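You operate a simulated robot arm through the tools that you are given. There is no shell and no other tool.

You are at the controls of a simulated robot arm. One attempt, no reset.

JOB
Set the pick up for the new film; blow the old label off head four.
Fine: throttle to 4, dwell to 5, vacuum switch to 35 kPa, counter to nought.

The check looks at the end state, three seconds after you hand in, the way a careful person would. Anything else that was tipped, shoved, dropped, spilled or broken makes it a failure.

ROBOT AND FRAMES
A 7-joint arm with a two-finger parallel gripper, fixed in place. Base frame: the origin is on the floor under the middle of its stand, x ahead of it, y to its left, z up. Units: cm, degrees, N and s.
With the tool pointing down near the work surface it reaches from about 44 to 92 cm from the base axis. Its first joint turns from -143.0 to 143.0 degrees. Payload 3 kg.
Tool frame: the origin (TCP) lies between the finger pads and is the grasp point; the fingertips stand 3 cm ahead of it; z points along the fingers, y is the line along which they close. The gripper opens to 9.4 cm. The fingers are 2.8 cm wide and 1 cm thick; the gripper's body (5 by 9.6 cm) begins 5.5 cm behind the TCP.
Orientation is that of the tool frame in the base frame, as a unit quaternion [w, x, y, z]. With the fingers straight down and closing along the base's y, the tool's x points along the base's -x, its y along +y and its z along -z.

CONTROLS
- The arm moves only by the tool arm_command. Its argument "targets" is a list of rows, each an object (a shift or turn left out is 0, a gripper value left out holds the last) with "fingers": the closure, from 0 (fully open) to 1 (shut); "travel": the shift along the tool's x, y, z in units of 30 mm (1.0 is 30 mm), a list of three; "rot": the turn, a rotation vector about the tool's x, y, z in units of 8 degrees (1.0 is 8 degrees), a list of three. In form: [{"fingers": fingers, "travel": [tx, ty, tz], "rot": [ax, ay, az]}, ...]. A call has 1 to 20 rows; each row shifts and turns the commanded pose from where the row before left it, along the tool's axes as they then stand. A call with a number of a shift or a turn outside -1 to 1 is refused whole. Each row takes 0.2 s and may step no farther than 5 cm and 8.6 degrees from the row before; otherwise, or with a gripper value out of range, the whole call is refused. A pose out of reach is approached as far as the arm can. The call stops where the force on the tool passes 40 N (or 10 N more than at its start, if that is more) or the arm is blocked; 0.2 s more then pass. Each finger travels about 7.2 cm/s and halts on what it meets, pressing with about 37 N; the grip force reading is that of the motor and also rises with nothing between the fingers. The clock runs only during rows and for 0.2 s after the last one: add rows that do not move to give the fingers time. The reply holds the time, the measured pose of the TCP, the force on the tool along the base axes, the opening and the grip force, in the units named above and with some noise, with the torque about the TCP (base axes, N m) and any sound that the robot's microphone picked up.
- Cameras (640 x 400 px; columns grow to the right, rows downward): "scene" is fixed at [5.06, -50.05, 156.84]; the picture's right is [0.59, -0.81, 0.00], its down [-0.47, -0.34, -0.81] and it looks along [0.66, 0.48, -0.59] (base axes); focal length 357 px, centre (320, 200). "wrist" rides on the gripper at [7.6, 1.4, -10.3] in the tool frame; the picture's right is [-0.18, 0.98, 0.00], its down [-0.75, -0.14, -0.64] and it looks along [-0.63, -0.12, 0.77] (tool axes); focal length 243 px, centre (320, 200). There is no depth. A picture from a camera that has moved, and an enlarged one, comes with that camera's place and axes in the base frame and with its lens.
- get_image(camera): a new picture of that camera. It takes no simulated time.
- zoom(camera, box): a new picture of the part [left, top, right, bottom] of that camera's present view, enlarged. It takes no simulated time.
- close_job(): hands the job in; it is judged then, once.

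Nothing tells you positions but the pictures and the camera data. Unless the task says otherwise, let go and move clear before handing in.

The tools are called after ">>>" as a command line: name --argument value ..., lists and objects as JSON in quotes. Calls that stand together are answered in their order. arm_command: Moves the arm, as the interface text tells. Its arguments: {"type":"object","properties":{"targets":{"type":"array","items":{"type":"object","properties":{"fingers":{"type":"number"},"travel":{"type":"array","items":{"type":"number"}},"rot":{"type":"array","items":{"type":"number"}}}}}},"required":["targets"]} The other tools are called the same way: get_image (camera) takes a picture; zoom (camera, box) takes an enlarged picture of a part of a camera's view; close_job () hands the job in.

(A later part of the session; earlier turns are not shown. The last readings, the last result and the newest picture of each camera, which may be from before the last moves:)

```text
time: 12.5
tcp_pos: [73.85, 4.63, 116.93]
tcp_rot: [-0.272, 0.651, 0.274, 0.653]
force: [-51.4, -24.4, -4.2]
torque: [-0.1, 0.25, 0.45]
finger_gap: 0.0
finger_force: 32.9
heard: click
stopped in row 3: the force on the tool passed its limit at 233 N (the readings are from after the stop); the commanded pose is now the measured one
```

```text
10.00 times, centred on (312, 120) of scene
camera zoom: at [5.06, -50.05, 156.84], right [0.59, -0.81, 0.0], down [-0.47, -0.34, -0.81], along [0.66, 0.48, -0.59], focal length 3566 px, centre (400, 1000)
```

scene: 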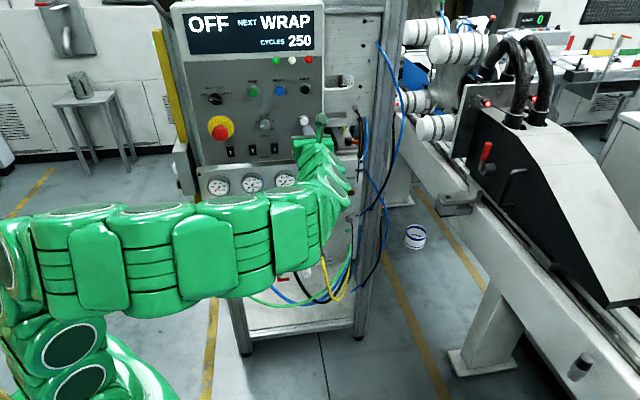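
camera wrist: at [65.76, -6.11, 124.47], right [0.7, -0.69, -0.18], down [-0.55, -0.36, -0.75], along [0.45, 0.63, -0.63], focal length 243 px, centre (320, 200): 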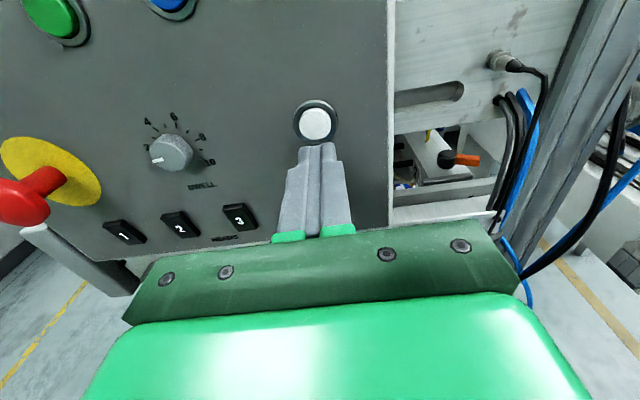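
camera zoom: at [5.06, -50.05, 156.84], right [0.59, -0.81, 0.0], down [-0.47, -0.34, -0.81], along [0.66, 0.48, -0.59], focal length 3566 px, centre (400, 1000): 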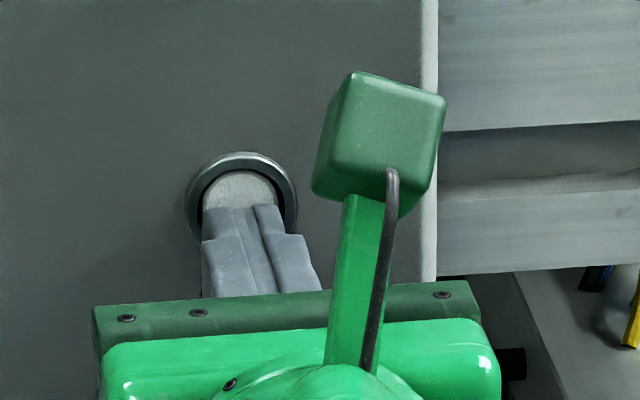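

Contact came about 2 cm sooner than I estimated, and too hard, though a click was heard. I'll back off gently and check the display and the button for damage. Every approach from here will be slow.

>>> arm_command --targets '[{"travel": [0, 0, -0.3]}, {"travel": [0, 0, -0.5]}, {"travel": [0, 0, -0.5]}, {}]'

>>> get_image --camera "scene"

>>> zoom --camera "scene" --box '[180, 0, 340, 100]'

>>> get_image --camera "wrist"

>>> zoom --camera "wrist" --box '[256, 70, 384, 150]'

```text
time: 13.5
tcp_pos: [71.2, 1.94, 116.78]
tcp_rot: [-0.273, 0.652, 0.273, 0.652]
force: [0.6, -0.8, -0.3]
torque: [-0.04, 0.0, 0.0]
finger_gap: 0.0
finger_force: 33.1
```

```text
taken
```

scene: 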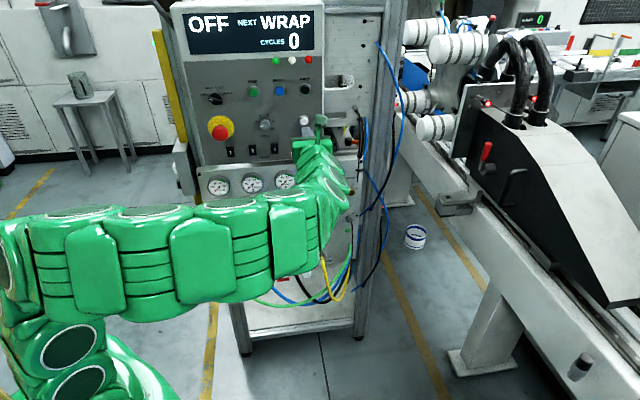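

```text
4.00 times, centred on (260, 50) of scene
camera zoom: at [5.06, -50.05, 156.84], right [0.59, -0.81, 0.0], down [-0.47, -0.34, -0.81], along [0.66, 0.48, -0.59], focal length 1426 px, centre (560, 800)
```

zoom: 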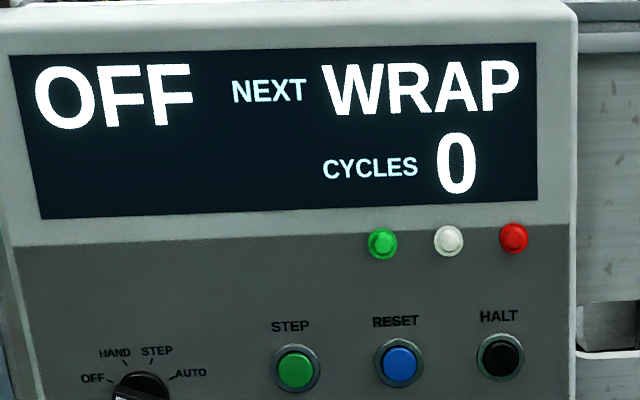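

```text
taken
camera wrist: at [65.18, -6.24, 124.34], right [0.7, -0.69, -0.18], down [-0.55, -0.36, -0.75], along [0.45, 0.63, -0.63], focal length 243 px, centre (320, 200)
```

wrist: 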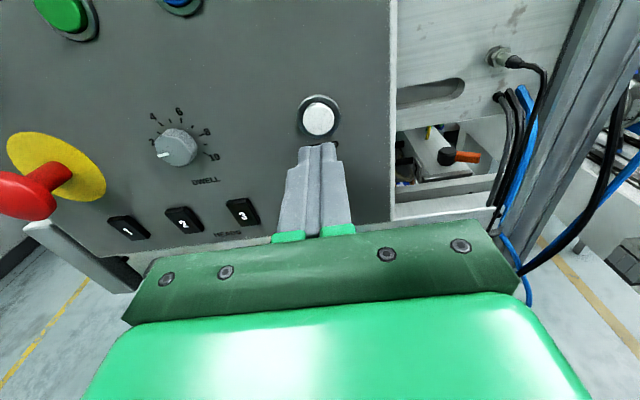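

```text
5.00 times, centred on (320, 110) of wrist
camera zoom: at [65.18, -6.24, 124.34], right [0.7, -0.69, -0.18], down [-0.55, -0.36, -0.75], along [0.45, 0.63, -0.63], focal length 1213 px, centre (320, 650)
```

zoom: 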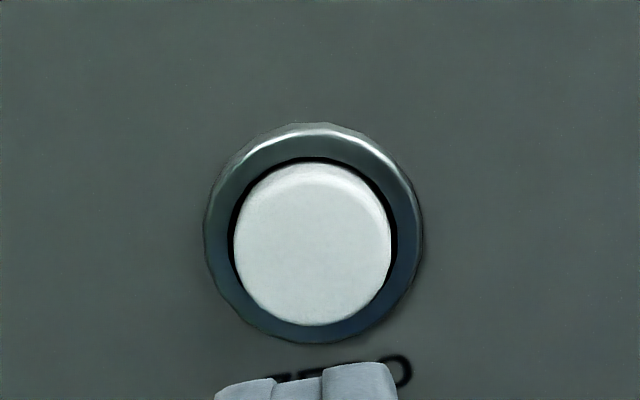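

The counter now reads 0, and the button and panel look intact. The contact point also calibrates my distances. I'll check whether the panel tilts by looking closely at its edge lines.

>>> zoom --camera "wrist" --box '[374, 0, 406, 20]'

>>> zoom --camera "wrist" --box '[378, 190, 410, 210]'

>>> zoom --camera "wrist" --box '[100, 190, 260, 250]'

>>> zoom --camera "wrist" --box '[130, 100, 226, 190]'

>>> zoom --camera "scene" --box '[170, 0, 410, 150]'

```text
16.00 times, centred on (390, 10) of wrist
camera zoom: at [65.18, -6.24, 124.34], right [0.7, -0.69, -0.18], down [-0.55, -0.36, -0.75], along [0.45, 0.63, -0.63], focal length 3882 px, centre (-800, 3240)
```

zoom: 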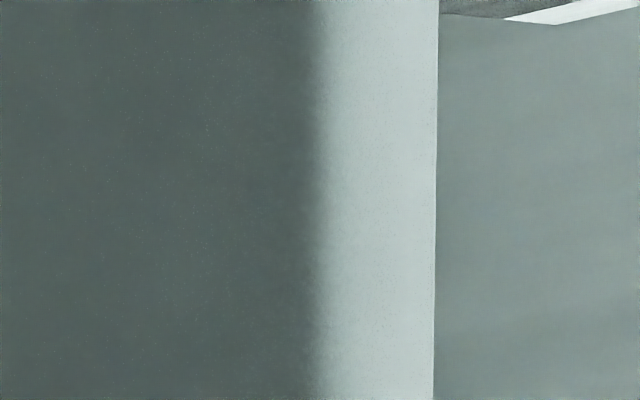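

```text
16.00 times, centred on (394, 200) of wrist
camera zoom: at [65.18, -6.24, 124.34], right [0.7, -0.69, -0.18], down [-0.55, -0.36, -0.75], along [0.45, 0.63, -0.63], focal length 3882 px, centre (-864, 200)
```

zoom: 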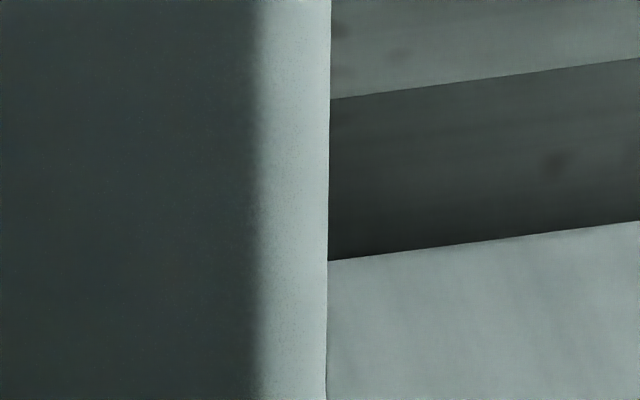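

```text
4.00 times, centred on (180, 220) of wrist
camera zoom: at [65.18, -6.24, 124.34], right [0.7, -0.69, -0.18], down [-0.55, -0.36, -0.75], along [0.45, 0.63, -0.63], focal length 970 px, centre (880, 120)
```

zoom: 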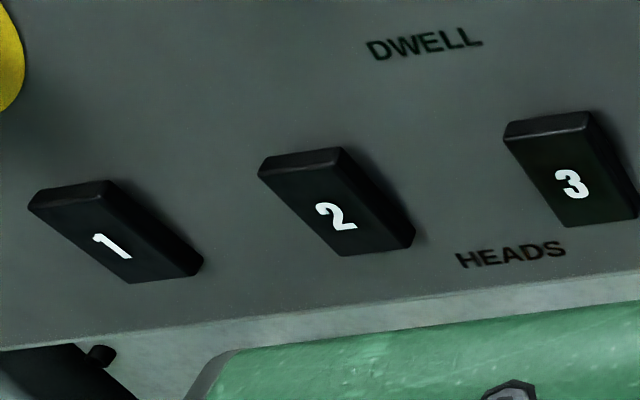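

```text
4.44 times, centred on (178, 145) of wrist
camera zoom: at [65.18, -6.24, 124.34], right [0.7, -0.69, -0.18], down [-0.55, -0.36, -0.75], along [0.45, 0.63, -0.63], focal length 1078 px, centre (951, 444)
```

zoom: 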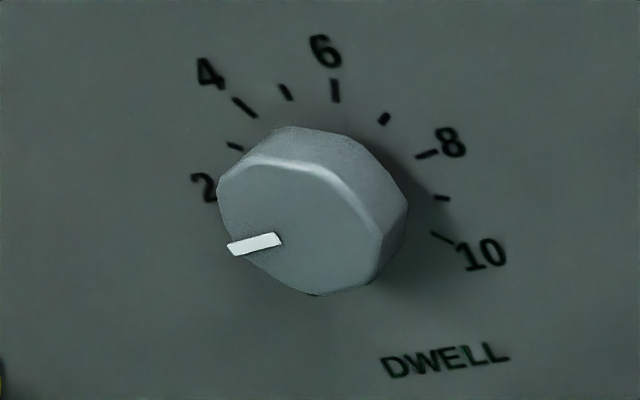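

```text
2.67 times, centred on (290, 75) of scene
camera zoom: at [5.06, -50.05, 156.84], right [0.59, -0.81, 0.0], down [-0.47, -0.34, -0.81], along [0.66, 0.48, -0.59], focal length 951 px, centre (400, 533)
```

zoom: 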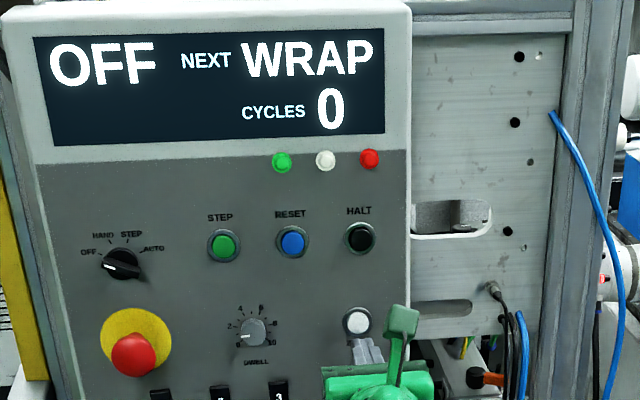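

The panel is vertical and the tool is square to it. The dwell knob is at the same height as ZERO, 10.6 cm to its left, and stands about 1.5 cm proud. Its pointer is near 1.5, so it needs about +93° to reach 5 (straight up). I'll move in front of it, half open the fingers and pre-roll the tool by -93°.

>>> arm_command --targets '[{"travel": [0, 0, -0.5]}, {"travel": [0.088, -0.883, 0], "fingers": 0.5}, {"travel": [0.088, -0.883, 0]}, {"travel": [0.088, -0.883, 0]}, {"travel": [0.088, -0.883, 0]}, {}]'

>>> get_image --camera "wrist"

>>> zoom --camera "wrist" --box '[240, 70, 400, 170]'

```text
time: 14.9
tcp_pos: [62.66, 8.3, 118.03]
tcp_rot: [-0.272, 0.652, 0.273, 0.653]
force: [0.0, -0.5, 0.1]
torque: [-0.02, 0.0, 0.01]
finger_gap: 4.73
finger_force: 0.0
```

```text
taken
camera wrist: at [56.6, 0.04, 125.6], right [0.7, -0.69, -0.18], down [-0.55, -0.36, -0.75], along [0.46, 0.63, -0.63], focal length 243 px, centre (320, 200)
```

wrist: 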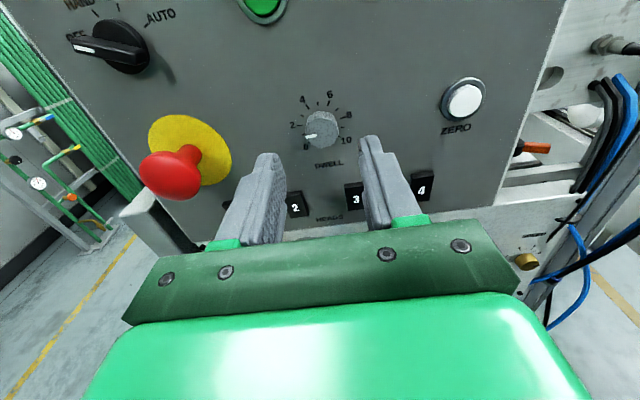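

```text
4.00 times, centred on (320, 120) of wrist
camera zoom: at [56.6, 0.04, 125.6], right [0.7, -0.69, -0.18], down [-0.55, -0.36, -0.75], along [0.46, 0.63, -0.63], focal length 970 px, centre (320, 520)
```

zoom: 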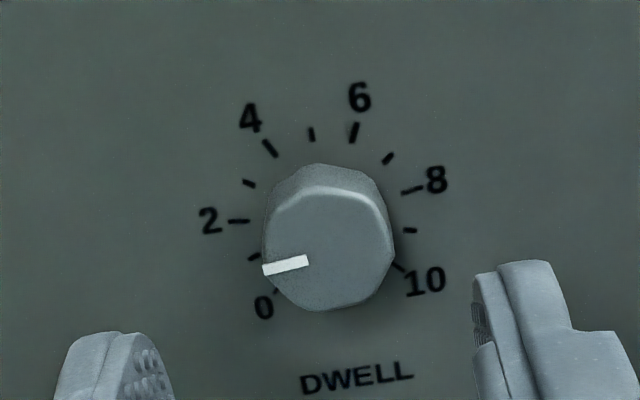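

The knob is centred within 2 mm. I'll trim that, roll -93°, and look again before going in.

>>> arm_command --targets '[{"travel": [-0.05, 0.04, 0]}, {"rot": [0, 0, -1]}, {"rot": [0, 0, -1]}, {"rot": [0, 0, -1]}, {"rot": [0, 0, -1]}, {"rot": [0, 0, -1]}, {"rot": [0, 0, -1]}, {"rot": [0, 0, -1]}, {"rot": [0, 0, -1]}, {"rot": [0, 0, -1]}, {"rot": [0, 0, -1]}, {"rot": [0, 0, -1]}, {"rot": [0, 0, -0.7]}, {}, {}]'

>>> get_image --camera "wrist"

>>> get_image --camera "scene"

```text
time: 18.1
tcp_pos: [62.67, 8.17, 117.71]
tcp_rot: [0.289, 0.246, 0.663, 0.645]
force: [-0.3, 0.5, 0.3]
torque: [-0.01, 0.02, 0.01]
finger_gap: 4.7
finger_force: 0.2
```

```text
taken
camera wrist: at [50.15, 6.37, 118.59], right [0.09, -0.08, 0.99], down [0.09, -0.99, -0.09], along [0.99, 0.1, -0.08], focal length 243 px, centre (320, 200)
```

wrist: 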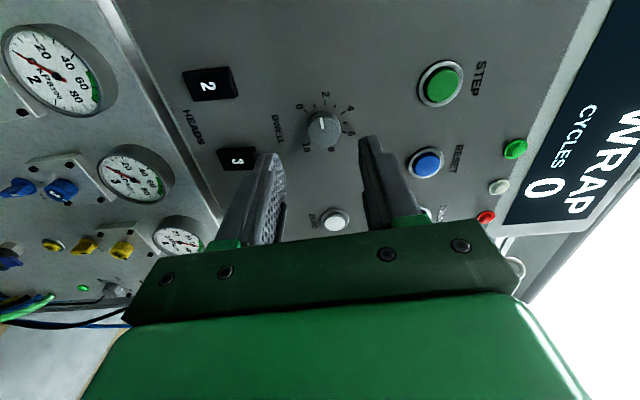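

```text
taken
```

scene: 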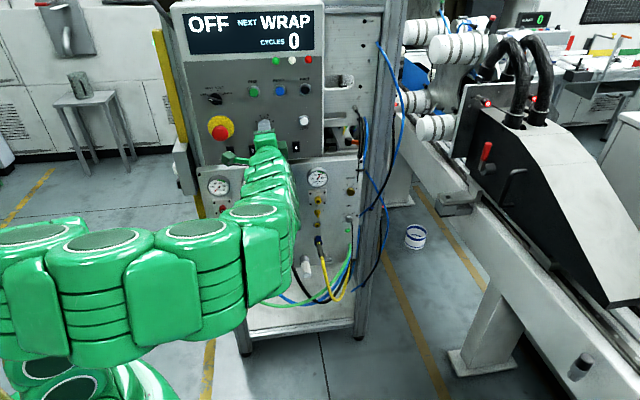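

>>> zoom --camera "wrist" --box '[260, 80, 388, 160]'

>>> zoom --camera "scene" --box '[230, 95, 294, 170]'

```text
5.00 times, centred on (324, 120) of wrist
camera zoom: at [50.15, 6.37, 118.59], right [0.09, -0.08, 0.99], down [0.09, -0.99, -0.09], along [0.99, 0.1, -0.08], focal length 1213 px, centre (300, 600)
```

zoom: 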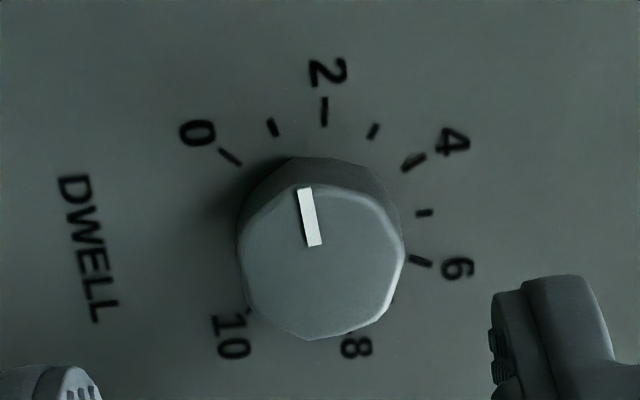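

```text
5.33 times, centred on (262, 132) of scene
camera zoom: at [5.06, -50.05, 156.84], right [0.59, -0.81, 0.0], down [-0.47, -0.34, -0.81], along [0.66, 0.48, -0.59], focal length 1902 px, centre (629, 560)
```

zoom: 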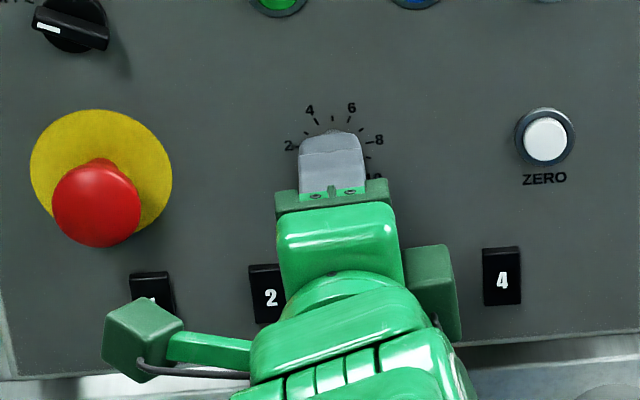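

The knob sits about 2.5 mm above the tool axis. I'll trim that and advance 4.5 cm slowly, straddling the knob.

>>> arm_command --targets '[{"travel": [0, 0.09, 0.3]}, {"travel": [0, 0, 0.3]}, {"travel": [0, 0, 0.3]}, {"travel": [0, 0, 0.2]}, {"travel": [0, 0, 0.2]}, {"travel": [0, 0, 0.2]}, {}]'

>>> zoom --camera "wrist" --box '[240, 80, 400, 180]'

>>> zoom --camera "scene" --box '[230, 100, 294, 140]'

```text
time: 19.7
tcp_pos: [65.92, 11.48, 117.85]
tcp_rot: [0.289, 0.248, 0.662, 0.645]
force: [-0.1, 0.7, 0.1]
torque: [0.0, -0.03, 0.06]
finger_gap: 4.67
finger_force: 0.1
```

```text
4.00 times, centred on (320, 130) of wrist
camera zoom: at [53.34, 9.61, 118.81], right [0.09, -0.08, 0.99], down [0.09, -0.99, -0.09], along [0.99, 0.1, -0.08], focal length 970 px, centre (320, 480)
```

zoom: 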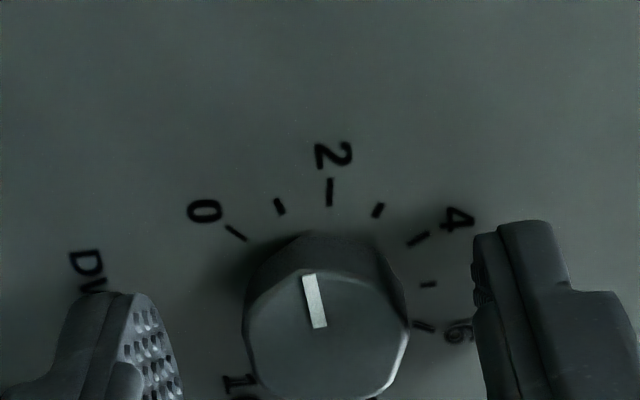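

```text
10.00 times, centred on (262, 120) of scene
camera zoom: at [5.06, -50.05, 156.84], right [0.59, -0.81, 0.0], down [-0.47, -0.34, -0.81], along [0.66, 0.48, -0.59], focal length 3566 px, centre (900, 1000)
```

zoom: 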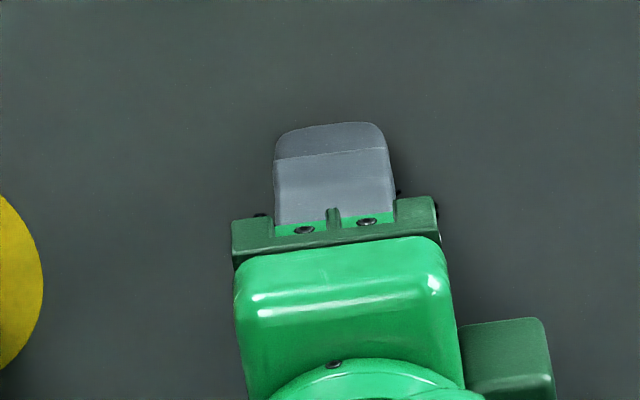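

The knob is centred between the pads. I'll go in another 4 mm and close on it.

>>> arm_command --targets '[{"travel": [0, 0, 0.08]}, {"travel": [0, 0, 0.07]}, {}, {"fingers": 1}, {}, {}]'

>>> zoom --camera "wrist" --box '[240, 80, 400, 180]'

```text
time: 21.1
tcp_pos: [66.2, 11.87, 117.94]
tcp_rot: [0.289, 0.247, 0.663, 0.645]
force: [4.7, 1.6, 3.4]
torque: [-0.14, 0.13, -0.09]
finger_gap: 2.47
finger_force: 44.6
```

```text
4.00 times, centred on (320, 130) of wrist
camera zoom: at [53.66, 9.87, 118.88], right [0.09, -0.08, 0.99], down [0.09, -0.99, -0.09], along [0.99, 0.1, -0.08], focal length 970 px, centre (320, 480)
```

zoom: 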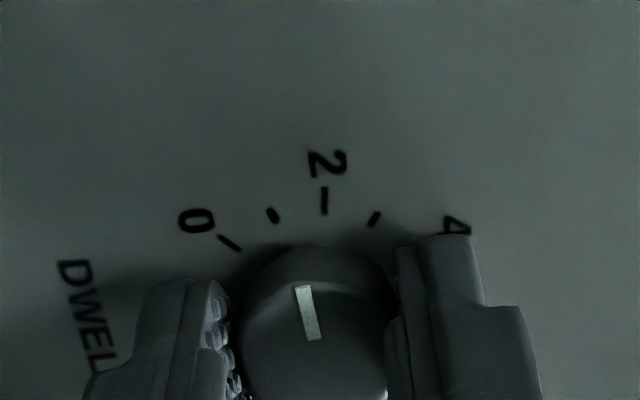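

The grip is good: gap 2.47 cm with low side forces. I'll turn clockwise a little first to check that the knob follows.

>>> arm_command --targets '[{"rot": [0, 0, 0.5]}, {"rot": [0, 0, 0.5]}, {"rot": [0, 0, 0.5]}, {"rot": [0, 0, 0.5]}, {}]'

>>> zoom --camera "wrist" --box '[240, 80, 400, 180]'

```text
time: 22.3
tcp_pos: [66.15, 11.78, 118.01]
tcp_rot: [0.197, 0.337, 0.622, 0.679]
force: [12.3, 8.3, 15.8]
torque: [0.53, -0.53, -0.14]
finger_gap: 2.46
finger_force: 45.2
```

```text
4.00 times, centred on (320, 130) of wrist
camera zoom: at [54.05, 9.47, 120.95], right [0.28, -0.27, 0.92], down [0.05, -0.95, -0.3], along [0.96, 0.13, -0.25], focal length 970 px, centre (320, 480)
```

zoom: 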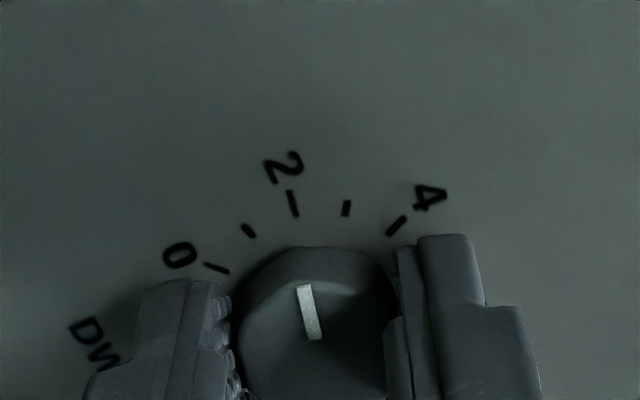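

The knob follows the gripper. A side load of about 16 N upward and 14 N inward has built up, so I'll nudge the tool to relieve it and then go on in small turns.

>>> arm_command --targets '[{"travel": [0.004, 0.02, 0.015]}, {}, {}]'

```text
time: 23.1
tcp_pos: [66.21, 11.77, 118.01]
tcp_rot: [0.197, 0.338, 0.622, 0.678]
force: [-18.2, -9.4, -0.5]
torque: [0.04, -0.08, -0.23]
finger_gap: 2.46
finger_force: 45.3
```

>>> arm_command --targets '[{"travel": [0, 0, -0.008]}, {"rot": [0, 0, 0.5]}, {"rot": [0, 0, 0.5]}, {"rot": [0, 0, 0.5]}, {"rot": [0, 0, 0.5]}, {}]'

```text
time: 24.5
tcp_pos: [66.19, 11.72, 118.07]
tcp_rot: [0.099, 0.42, 0.569, 0.7]
force: [-12.0, -7.6, -1.1]
torque: [0.11, -0.15, -0.11]
finger_gap: 2.48
finger_force: 44.9
```

>>> arm_command --targets '[{"travel": [0, 0, -0.004], "rot": [0, 0, 0.5]}, {"rot": [0, 0, 0.5]}, {"rot": [0, 0, 0.5]}, {"rot": [0, 0, 0.5]}, {"rot": [0, 0, 0.5]}, {"rot": [0, 0, 0.5]}, {}]'

>>> zoom --camera "wrist" --box '[240, 80, 400, 180]'

```text
time: 26.1
tcp_pos: [66.13, 11.66, 117.99]
tcp_rot: [-0.049, 0.531, 0.468, 0.705]
force: [1.5, -3.9, -22.9]
torque: [-0.3, 0.26, -0.36]
finger_gap: 2.46
finger_force: 45.0
```

```text
4.00 times, centred on (320, 130) of wrist
camera zoom: at [56.65, 6.95, 124.89], right [0.63, -0.63, 0.45], down [-0.2, -0.7, -0.68], along [0.75, 0.34, -0.57], focal length 970 px, centre (320, 480)
```

zoom: 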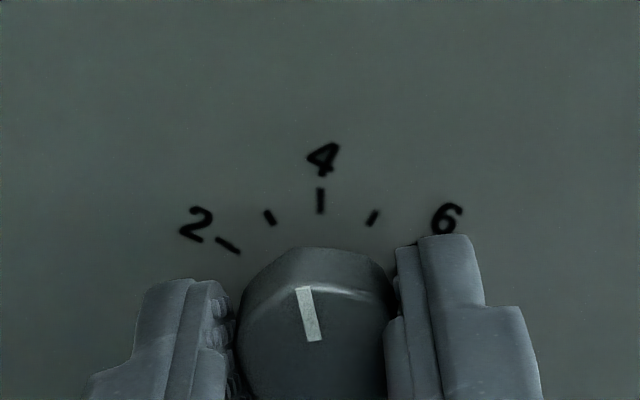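

The pointer is now about 3.5. I'll relieve the downward load and carry on.

>>> arm_command --targets '[{"travel": [-0.018, -0.0145, 0]}, {"rot": [0, 0, 0.5]}, {"rot": [0, 0, 0.5]}, {"rot": [0, 0, 0.5]}, {"rot": [0, 0, 0.5]}, {}]'

>>> arm_command --targets '[{"rot": [0, 0, 0.5]}, {"rot": [0, 0, 0.5]}, {"rot": [0, 0, 0.5]}, {}]'

>>> zoom --camera "wrist" --box '[240, 80, 400, 180]'

```text
time: 27.5
tcp_pos: [66.22, 11.69, 118.1]
tcp_rot: [-0.145, 0.589, 0.39, 0.692]
force: [-2.5, 2.3, 0.3]
torque: [0.04, -0.03, -0.21]
finger_gap: 2.44
finger_force: 44.5
```

```text
time: 28.5
tcp_pos: [66.22, 11.86, 118.17]
tcp_rot: [-0.217, 0.627, 0.326, 0.673]
force: [13.2, 7.5, 10.3]
torque: [0.38, -0.4, -0.51]
finger_gap: 2.47
finger_force: 44.5
```

```text
4.00 times, centred on (320, 130) of wrist
camera zoom: at [59.23, 4.36, 125.72], right [0.71, -0.7, -0.02], down [-0.46, -0.45, -0.77], along [0.53, 0.55, -0.64], focal length 970 px, centre (320, 480)
```

zoom: 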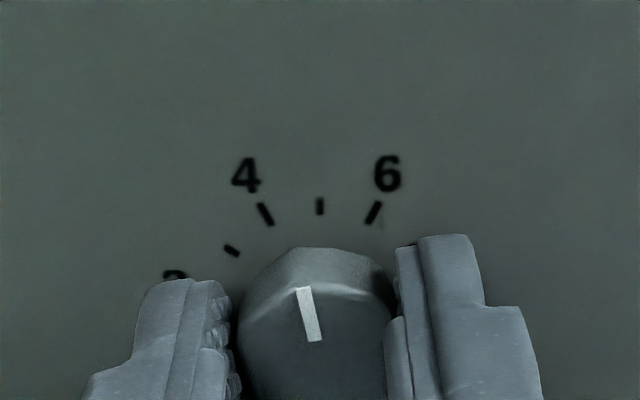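

The pointer should be at about 4.55, so it needs about 12° more. I'll relieve the load, finish the turn, and look before releasing.

>>> arm_command --targets '[{"travel": [0.012, 0.002, 0.006]}, {"rot": [0, 0, 0.5]}, {"rot": [0, 0, 0.5]}, {"rot": [0, 0, 0.5]}, {}, {}]'

>>> zoom --camera "wrist" --box '[240, 80, 400, 180]'

```text
time: 29.9
tcp_pos: [66.19, 11.78, 118.05]
tcp_rot: [-0.286, 0.657, 0.261, 0.647]
force: [-0.6, -5.0, 8.0]
torque: [-0.11, 0.07, -0.42]
finger_gap: 2.48
finger_force: 45.0
```

```text
4.00 times, centred on (320, 130) of wrist
camera zoom: at [60.38, 3.23, 125.53], right [0.69, -0.68, -0.22], down [-0.57, -0.34, -0.75], along [0.44, 0.65, -0.63], focal length 970 px, centre (320, 480)
```

zoom: 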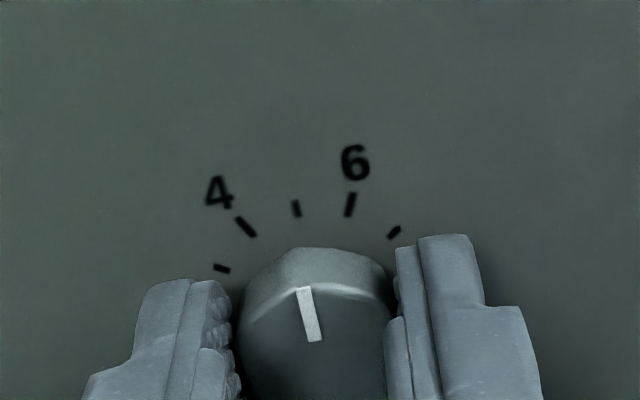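

The pointer now runs parallel to the "5" tick. I'll release, back away, and check the setting face-on.

>>> arm_command --targets '[{"fingers": 0.5}, {}, {}, {"travel": [0, 0, -0.3]}, {"travel": [0, 0, -0.6]}, {"travel": [0, 0, -0.8]}, {"travel": [0, 0, -0.8]}, {}]'

>>> zoom --camera "wrist" --box '[256, 70, 384, 150]'

>>> get_image --camera "wrist"

```text
time: 31.7
tcp_pos: [60.91, 6.4, 118.1]
tcp_rot: [-0.286, 0.658, 0.26, 0.646]
force: [-0.2, -0.2, 0.6]
torque: [0.0, -0.03, -0.04]
finger_gap: 4.67
finger_force: 0.0
```

```text
5.00 times, centred on (320, 110) of wrist
camera zoom: at [55.08, -2.06, 125.55], right [0.69, -0.69, -0.22], down [-0.57, -0.34, -0.75], along [0.44, 0.65, -0.63], focal length 1213 px, centre (320, 650)
```

zoom: 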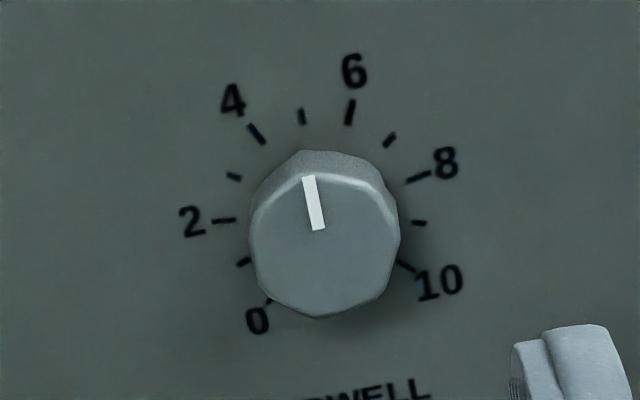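

```text
taken
camera wrist: at [55.08, -2.06, 125.55], right [0.69, -0.69, -0.22], down [-0.57, -0.34, -0.75], along [0.44, 0.65, -0.63], focal length 243 px, centre (320, 200)
```

wrist: 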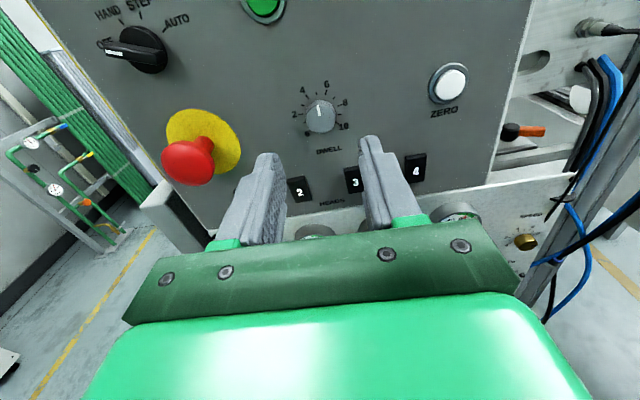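

Dwell now reads 5, pointing straight up in line with its tick. Next I'll move right and down, keeping about 8 cm clear, to look at the SPEED (throttle) and kPa knobs.

>>> arm_command --targets '[{"rot": [0, 0, -0.27], "travel": [0, 0, -0.5]}, {"travel": [-1, 0.9, 0]}, {"travel": [-1, 0.9, 0]}, {"travel": [-1, 0.9, 0]}, {"travel": [-1, 0.9, 0]}, {"travel": [-1, 0.9, 0]}, {}]'

>>> get_image --camera "wrist"

>>> get_image --camera "scene"

```text
time: 33.3
tcp_pos: [69.5, -4.18, 103.14]
tcp_rot: [-0.273, 0.653, 0.271, 0.652]
force: [-0.8, 0.3, 0.1]
torque: [0.01, 0.01, -0.03]
finger_gap: 4.71
finger_force: 0.1
```

```text
taken
camera wrist: at [63.54, -12.46, 110.58], right [0.7, -0.69, -0.19], down [-0.55, -0.36, -0.75], along [0.45, 0.63, -0.63], focal length 243 px, centre (320, 200)
```

wrist: 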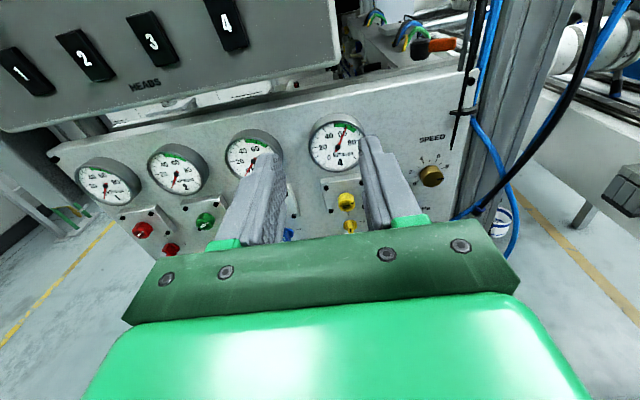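

```text
taken
```

scene: 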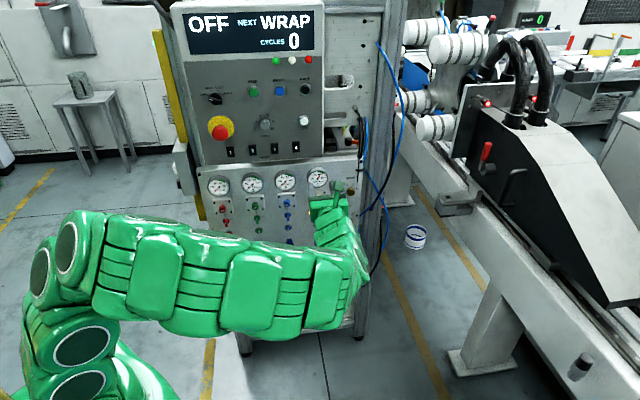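

I'll zoom in on the lower right of the panel: gauge 4, the SPEED knob and the nearby cables.

>>> zoom --camera "wrist" --box '[380, 100, 540, 250]'

>>> zoom --camera "wrist" --box '[280, 100, 440, 200]'

>>> zoom --camera "scene" --box '[330, 150, 410, 250]'

>>> zoom --camera "wrist" --box '[60, 100, 300, 250]'

```text
2.67 times, centred on (460, 175) of wrist
camera zoom: at [63.54, -12.46, 110.58], right [0.7, -0.69, -0.19], down [-0.55, -0.36, -0.75], along [0.45, 0.63, -0.63], focal length 647 px, centre (-53, 267)
```

zoom: 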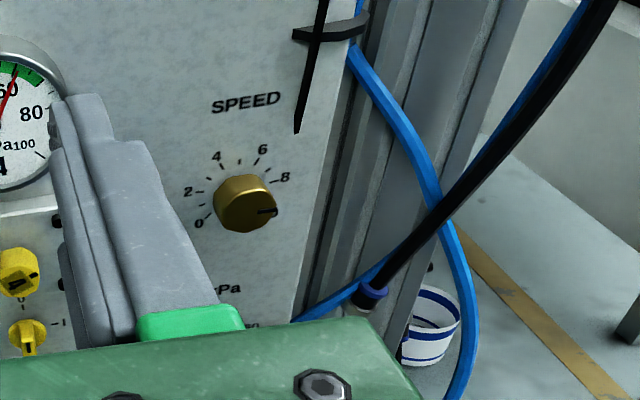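

```text
4.00 times, centred on (360, 150) of wrist
camera zoom: at [63.54, -12.46, 110.58], right [0.7, -0.69, -0.19], down [-0.55, -0.36, -0.75], along [0.45, 0.63, -0.63], focal length 970 px, centre (160, 400)
```

zoom: 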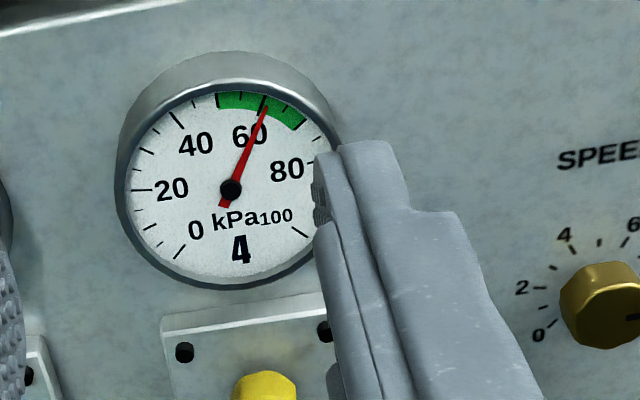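

```text
4.00 times, centred on (370, 200) of scene
camera zoom: at [5.06, -50.05, 156.84], right [0.59, -0.81, 0.0], down [-0.47, -0.34, -0.81], along [0.66, 0.48, -0.59], focal length 1426 px, centre (120, 200)
```

zoom: 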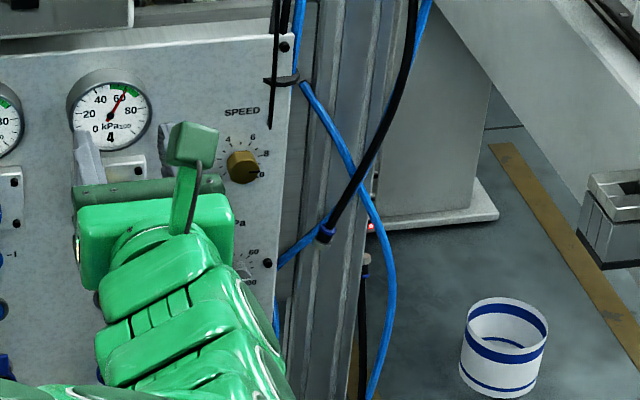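

```text
2.67 times, centred on (180, 175) of wrist
camera zoom: at [63.54, -12.46, 110.58], right [0.7, -0.69, -0.19], down [-0.55, -0.36, -0.75], along [0.45, 0.63, -0.63], focal length 647 px, centre (693, 267)
```

zoom: 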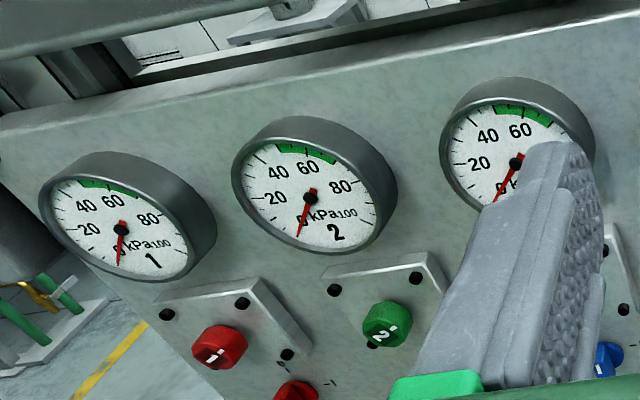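

The SPEED knob is about 10.8 cm to the right and 9.6 cm down, on a vertical panel face about 13 cm ahead. I'll move in front of it, still clear, and check.

>>> arm_command --targets '[{"travel": [-0.8, 0.9, 0], "fingers": 0.55}, {"travel": [-0.8, 0.9, 0]}, {"travel": [-0.8, 0.9, 0]}, {"travel": [-0.8, 0.9, 0]}, {"travel": [0, 0, 0.5]}, {"travel": [0, 0, 0.5]}, {}]'

>>> get_image --camera "wrist"

>>> zoom --camera "wrist" --box '[240, 70, 400, 170]'

>>> get_image --camera "scene"

```text
time: 34.9
tcp_pos: [79.08, -9.64, 93.32]
tcp_rot: [-0.274, 0.653, 0.271, 0.652]
force: [-0.7, -0.5, -0.4]
torque: [0.05, 0.0, -0.02]
finger_gap: 4.21
finger_force: 0.2
```

```text
taken
camera wrist: at [73.09, -17.89, 100.82], right [0.7, -0.69, -0.19], down [-0.55, -0.36, -0.75], along [0.45, 0.63, -0.63], focal length 243 px, centre (320, 200)
```

wrist: 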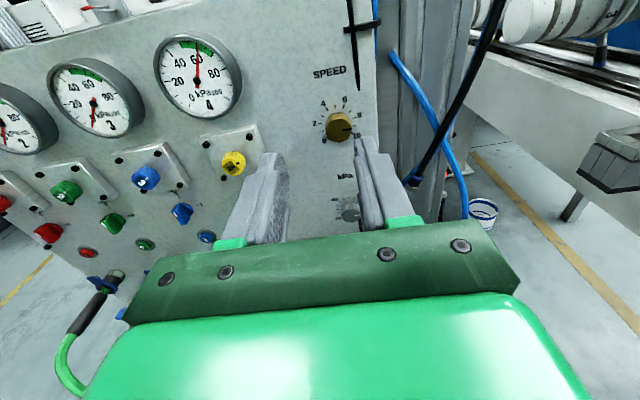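

```text
4.00 times, centred on (320, 120) of wrist
camera zoom: at [73.09, -17.89, 100.82], right [0.7, -0.69, -0.19], down [-0.55, -0.36, -0.75], along [0.45, 0.63, -0.63], focal length 970 px, centre (320, 520)
```

zoom: 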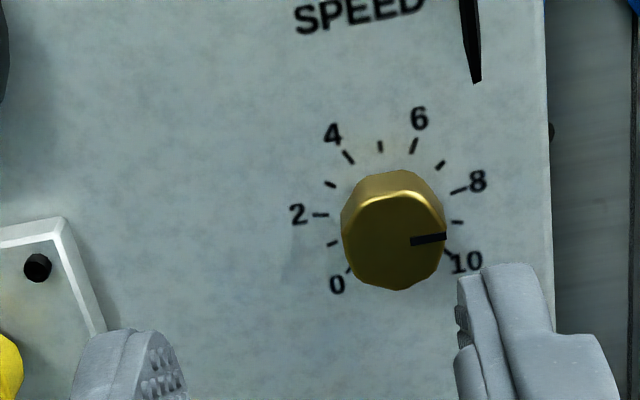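

```text
taken
```

scene: 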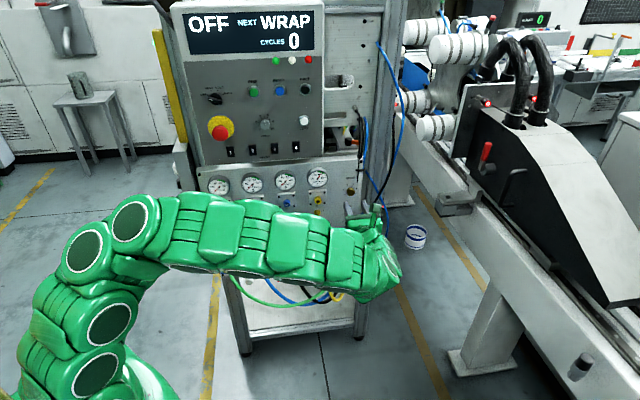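

Comparing the two wrist views puts the lower panel about 3.5 cm behind the upper one. The SPEED knob is 2.2 cm lower and 1.4 cm right of my axis, pointing at about 8.5. I'll recentre and approach part way.

>>> arm_command --targets '[{"travel": [-0.733, 0.457, 0]}, {"travel": [0, 0, 0.5]}, {"travel": [0, 0, 0.5]}, {"travel": [0, 0, 0.5]}, {}]'

>>> zoom --camera "wrist" --box '[240, 70, 400, 170]'

>>> zoom --camera "scene" --box '[320, 160, 400, 240]'

```text
time: 36.1
tcp_pos: [83.35, -7.34, 91.22]
tcp_rot: [-0.274, 0.652, 0.273, 0.652]
force: [0.0, -1.3, 0.7]
torque: [0.03, 0.0, 0.03]
finger_gap: 4.22
finger_force: 0.0
```

```text
4.00 times, centred on (320, 120) of wrist
camera zoom: at [77.26, -15.63, 98.8], right [0.7, -0.69, -0.19], down [-0.55, -0.36, -0.75], along [0.45, 0.63, -0.63], focal length 970 px, centre (320, 520)
```

zoom: 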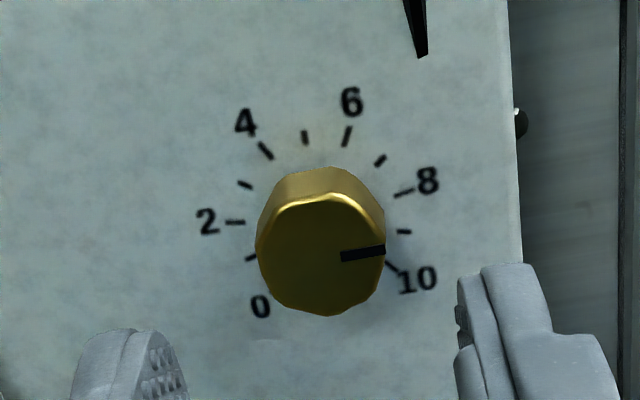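

```text
5.00 times, centred on (360, 200) of scene
camera zoom: at [5.06, -50.05, 156.84], right [0.59, -0.81, 0.0], down [-0.47, -0.34, -0.81], along [0.66, 0.48, -0.59], focal length 1783 px, centre (120, 200)
```

zoom: 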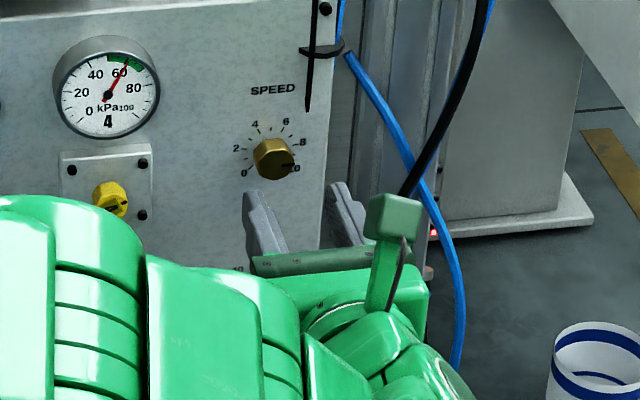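

The knob is now within about 2 mm of centre. I'll advance slowly to straddle it.

>>> arm_command --targets '[{"travel": [0, 0, 0.3]}, {"travel": [0, 0, 0.3]}, {"travel": [0, 0, 0.3]}, {"travel": [0, 0, 0.2]}, {"travel": [0, 0, 0.15]}, {"travel": [0, 0, 0.15]}, {}]'

>>> zoom --camera "wrist" --box '[240, 80, 400, 180]'

>>> zoom --camera "scene" --box '[328, 170, 376, 210]'

```text
time: 37.7
tcp_pos: [86.27, -4.38, 91.07]
tcp_rot: [-0.274, 0.653, 0.272, 0.652]
force: [-0.9, 0.0, -0.9]
torque: [0.0, 0.0, -0.04]
finger_gap: 4.25
finger_force: 0.0
```

```text
4.00 times, centred on (320, 130) of wrist
camera zoom: at [80.27, -12.62, 98.66], right [0.7, -0.69, -0.19], down [-0.55, -0.36, -0.75], along [0.45, 0.63, -0.63], focal length 970 px, centre (320, 480)
```

zoom: 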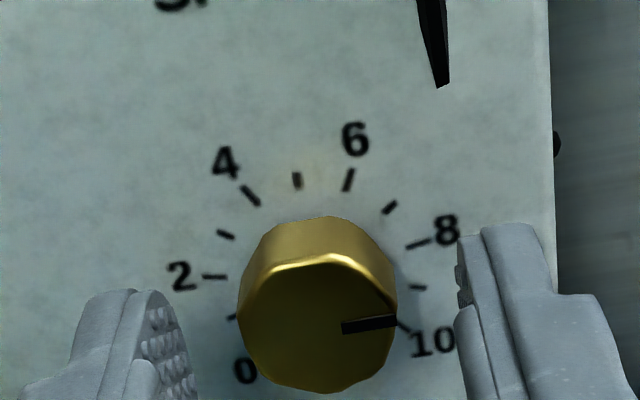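

```text
10.00 times, centred on (352, 190) of scene
camera zoom: at [5.06, -50.05, 156.84], right [0.59, -0.81, 0.0], down [-0.47, -0.34, -0.81], along [0.66, 0.48, -0.59], focal length 3566 px, centre (0, 300)
```

zoom: 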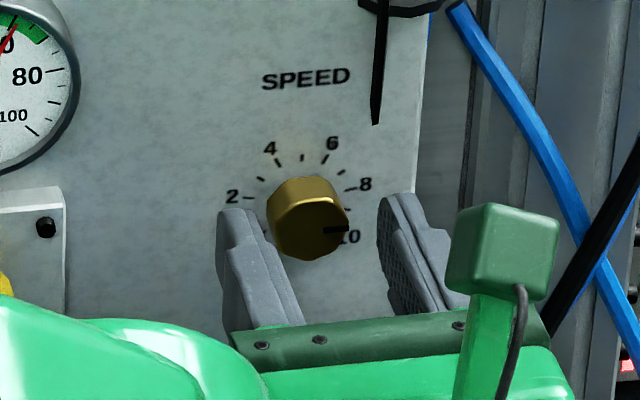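

The knob sits between the pads. I'll ease in about 9 mm more and grip it.

>>> arm_command --targets '[{"travel": [0, 0, 0.1]}, {"travel": [0, 0, 0.1]}, {"travel": [0, 0, 0.1]}, {}]'

>>> zoom --camera "wrist" --box '[240, 80, 400, 180]'

```text
time: 38.7
tcp_pos: [86.96, -3.68, 91.17]
tcp_rot: [-0.274, 0.653, 0.272, 0.652]
force: [-0.2, 0.0, 0.6]
torque: [-0.01, 0.03, 0.01]
finger_gap: 4.23
finger_force: 0.0
```

```text
4.00 times, centred on (320, 130) of wrist
camera zoom: at [80.91, -11.96, 98.75], right [0.7, -0.69, -0.19], down [-0.55, -0.36, -0.75], along [0.45, 0.63, -0.63], focal length 970 px, centre (320, 480)
```

zoom: 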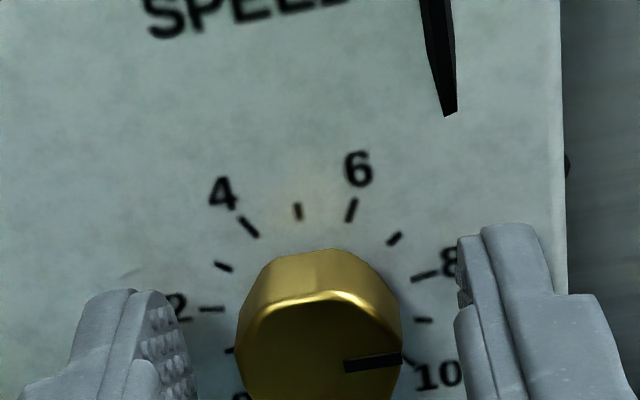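

>>> arm_command --targets '[{"fingers": 1}, {}, {}]'

>>> zoom --camera "wrist" --box '[240, 80, 400, 180]'

```text
time: 39.5
tcp_pos: [86.86, -3.61, 91.19]
tcp_rot: [-0.274, 0.653, 0.272, 0.652]
force: [-12.0, 3.5, 0.6]
torque: [0.14, -0.11, -0.09]
finger_gap: 2.48
finger_force: 45.4
```

```text
4.00 times, centred on (320, 130) of wrist
camera zoom: at [80.89, -11.93, 98.75], right [0.7, -0.69, -0.19], down [-0.55, -0.36, -0.75], along [0.45, 0.63, -0.63], focal length 970 px, centre (320, 480)
```

zoom: 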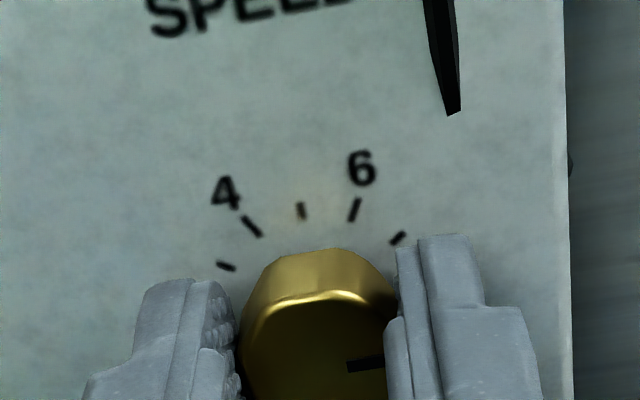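

I have a good grip (gap 2.48). I'll turn counter-clockwise in small stages, watching the load.

>>> arm_command --targets '[{"travel": [0, -0.012, -0.003]}, {"rot": [0, 0, -0.5]}, {"rot": [0, 0, -0.5]}, {"rot": [0, 0, -0.5]}, {"rot": [0, 0, -0.5]}, {}]'

>>> zoom --camera "wrist" --box '[240, 80, 400, 180]'

```text
time: 40.9
tcp_pos: [86.9, -3.57, 91.13]
tcp_rot: [-0.181, 0.608, 0.362, 0.684]
force: [-27.3, 11.7, 14.0]
torque: [0.66, -0.6, 0.65]
finger_gap: 2.48
finger_force: 44.6
```

```text
4.00 times, centred on (320, 130) of wrist
camera zoom: at [79.33, -10.4, 98.82], right [0.71, -0.7, 0.09], down [-0.4, -0.51, -0.76], along [0.58, 0.51, -0.64], focal length 970 px, centre (320, 480)
```

zoom: 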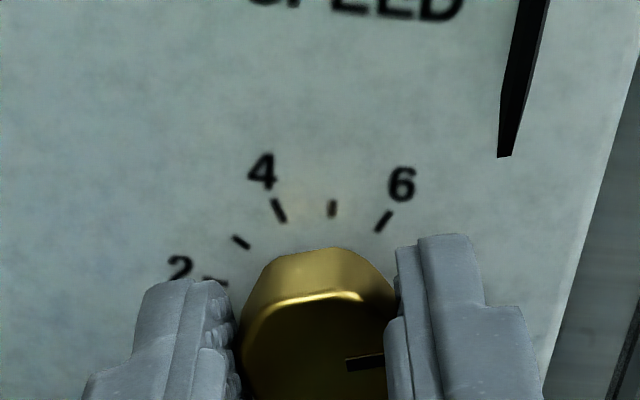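

The load shows the knob axis is about 2 mm off the tool axis. I'll relieve it and add a small shift to each turn step so the tool turns about the knob's own axis.

>>> arm_command --targets '[{"travel": [0.025, -0.027, -0.005]}, {}, {}]'

>>> arm_command --targets '[{"travel": [0.004, -0.005, 0], "rot": [0, 0, -0.5]}, {"travel": [0.004, -0.005, 0], "rot": [0, 0, -0.5]}, {"travel": [0.004, -0.005, 0], "rot": [0, 0, -0.5]}, {"travel": [0.004, -0.005, 0], "rot": [0, 0, -0.5]}, {}]'

```text
time: 41.7
tcp_pos: [86.93, -3.61, 91.17]
tcp_rot: [-0.181, 0.61, 0.359, 0.683]
force: [-5.3, 15.9, 2.3]
torque: [0.26, -0.19, 0.04]
finger_gap: 2.44
finger_force: 44.9
```

```text
time: 42.9
tcp_pos: [86.79, -3.54, 91.11]
tcp_rot: [-0.082, 0.553, 0.443, 0.701]
force: [14.2, 13.2, -17.9]
torque: [-0.54, 0.54, -0.63]
finger_gap: 2.47
finger_force: 44.9
```

>>> arm_command --targets '[{"travel": [-0.017, -0.0105, 0.008]}, {"rot": [0, 0, -0.5]}, {"rot": [0, 0, -0.5]}, {"rot": [0, 0, -0.5]}, {"rot": [0, 0, -0.5]}, {}]'

>>> zoom --camera "wrist" --box '[240, 80, 400, 180]'

```text
time: 44.3
tcp_pos: [86.75, -3.59, 91.1]
tcp_rot: [0.014, 0.486, 0.516, 0.706]
force: [3.8, 10.0, -25.6]
torque: [-0.49, 0.5, -0.5]
finger_gap: 2.47
finger_force: 45.2
```

```text
4.00 times, centred on (320, 130) of wrist
camera zoom: at [76.42, -7.53, 97.25], right [0.57, -0.56, 0.61], down [-0.12, -0.78, -0.61], along [0.81, 0.27, -0.51], focal length 970 px, centre (320, 480)
```

zoom: 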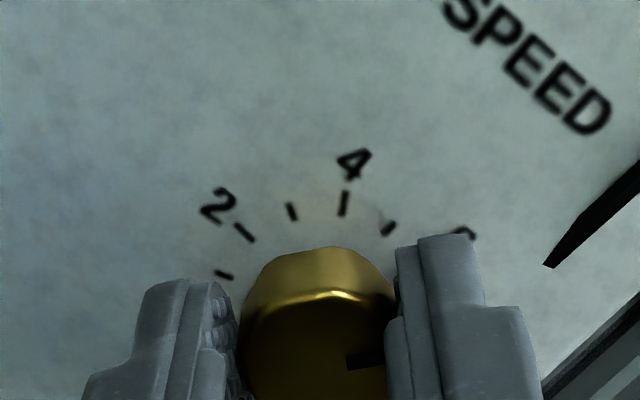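

>>> arm_command --targets '[{"travel": [-0.02, -0.022, 0.004]}, {"rot": [0, 0, -0.5]}, {"rot": [0, 0, -0.5]}, {"rot": [0, 0, -0.5]}, {"rot": [0, 0, -0.5]}, {}]'

```text
time: 45.7
tcp_pos: [86.75, -3.67, 90.99]
tcp_rot: [0.114, 0.41, 0.577, 0.697]
force: [-31.2, -4.2, -13.0]
torque: [-0.1, 0.13, 0.48]
finger_gap: 2.49
finger_force: 45.0
```

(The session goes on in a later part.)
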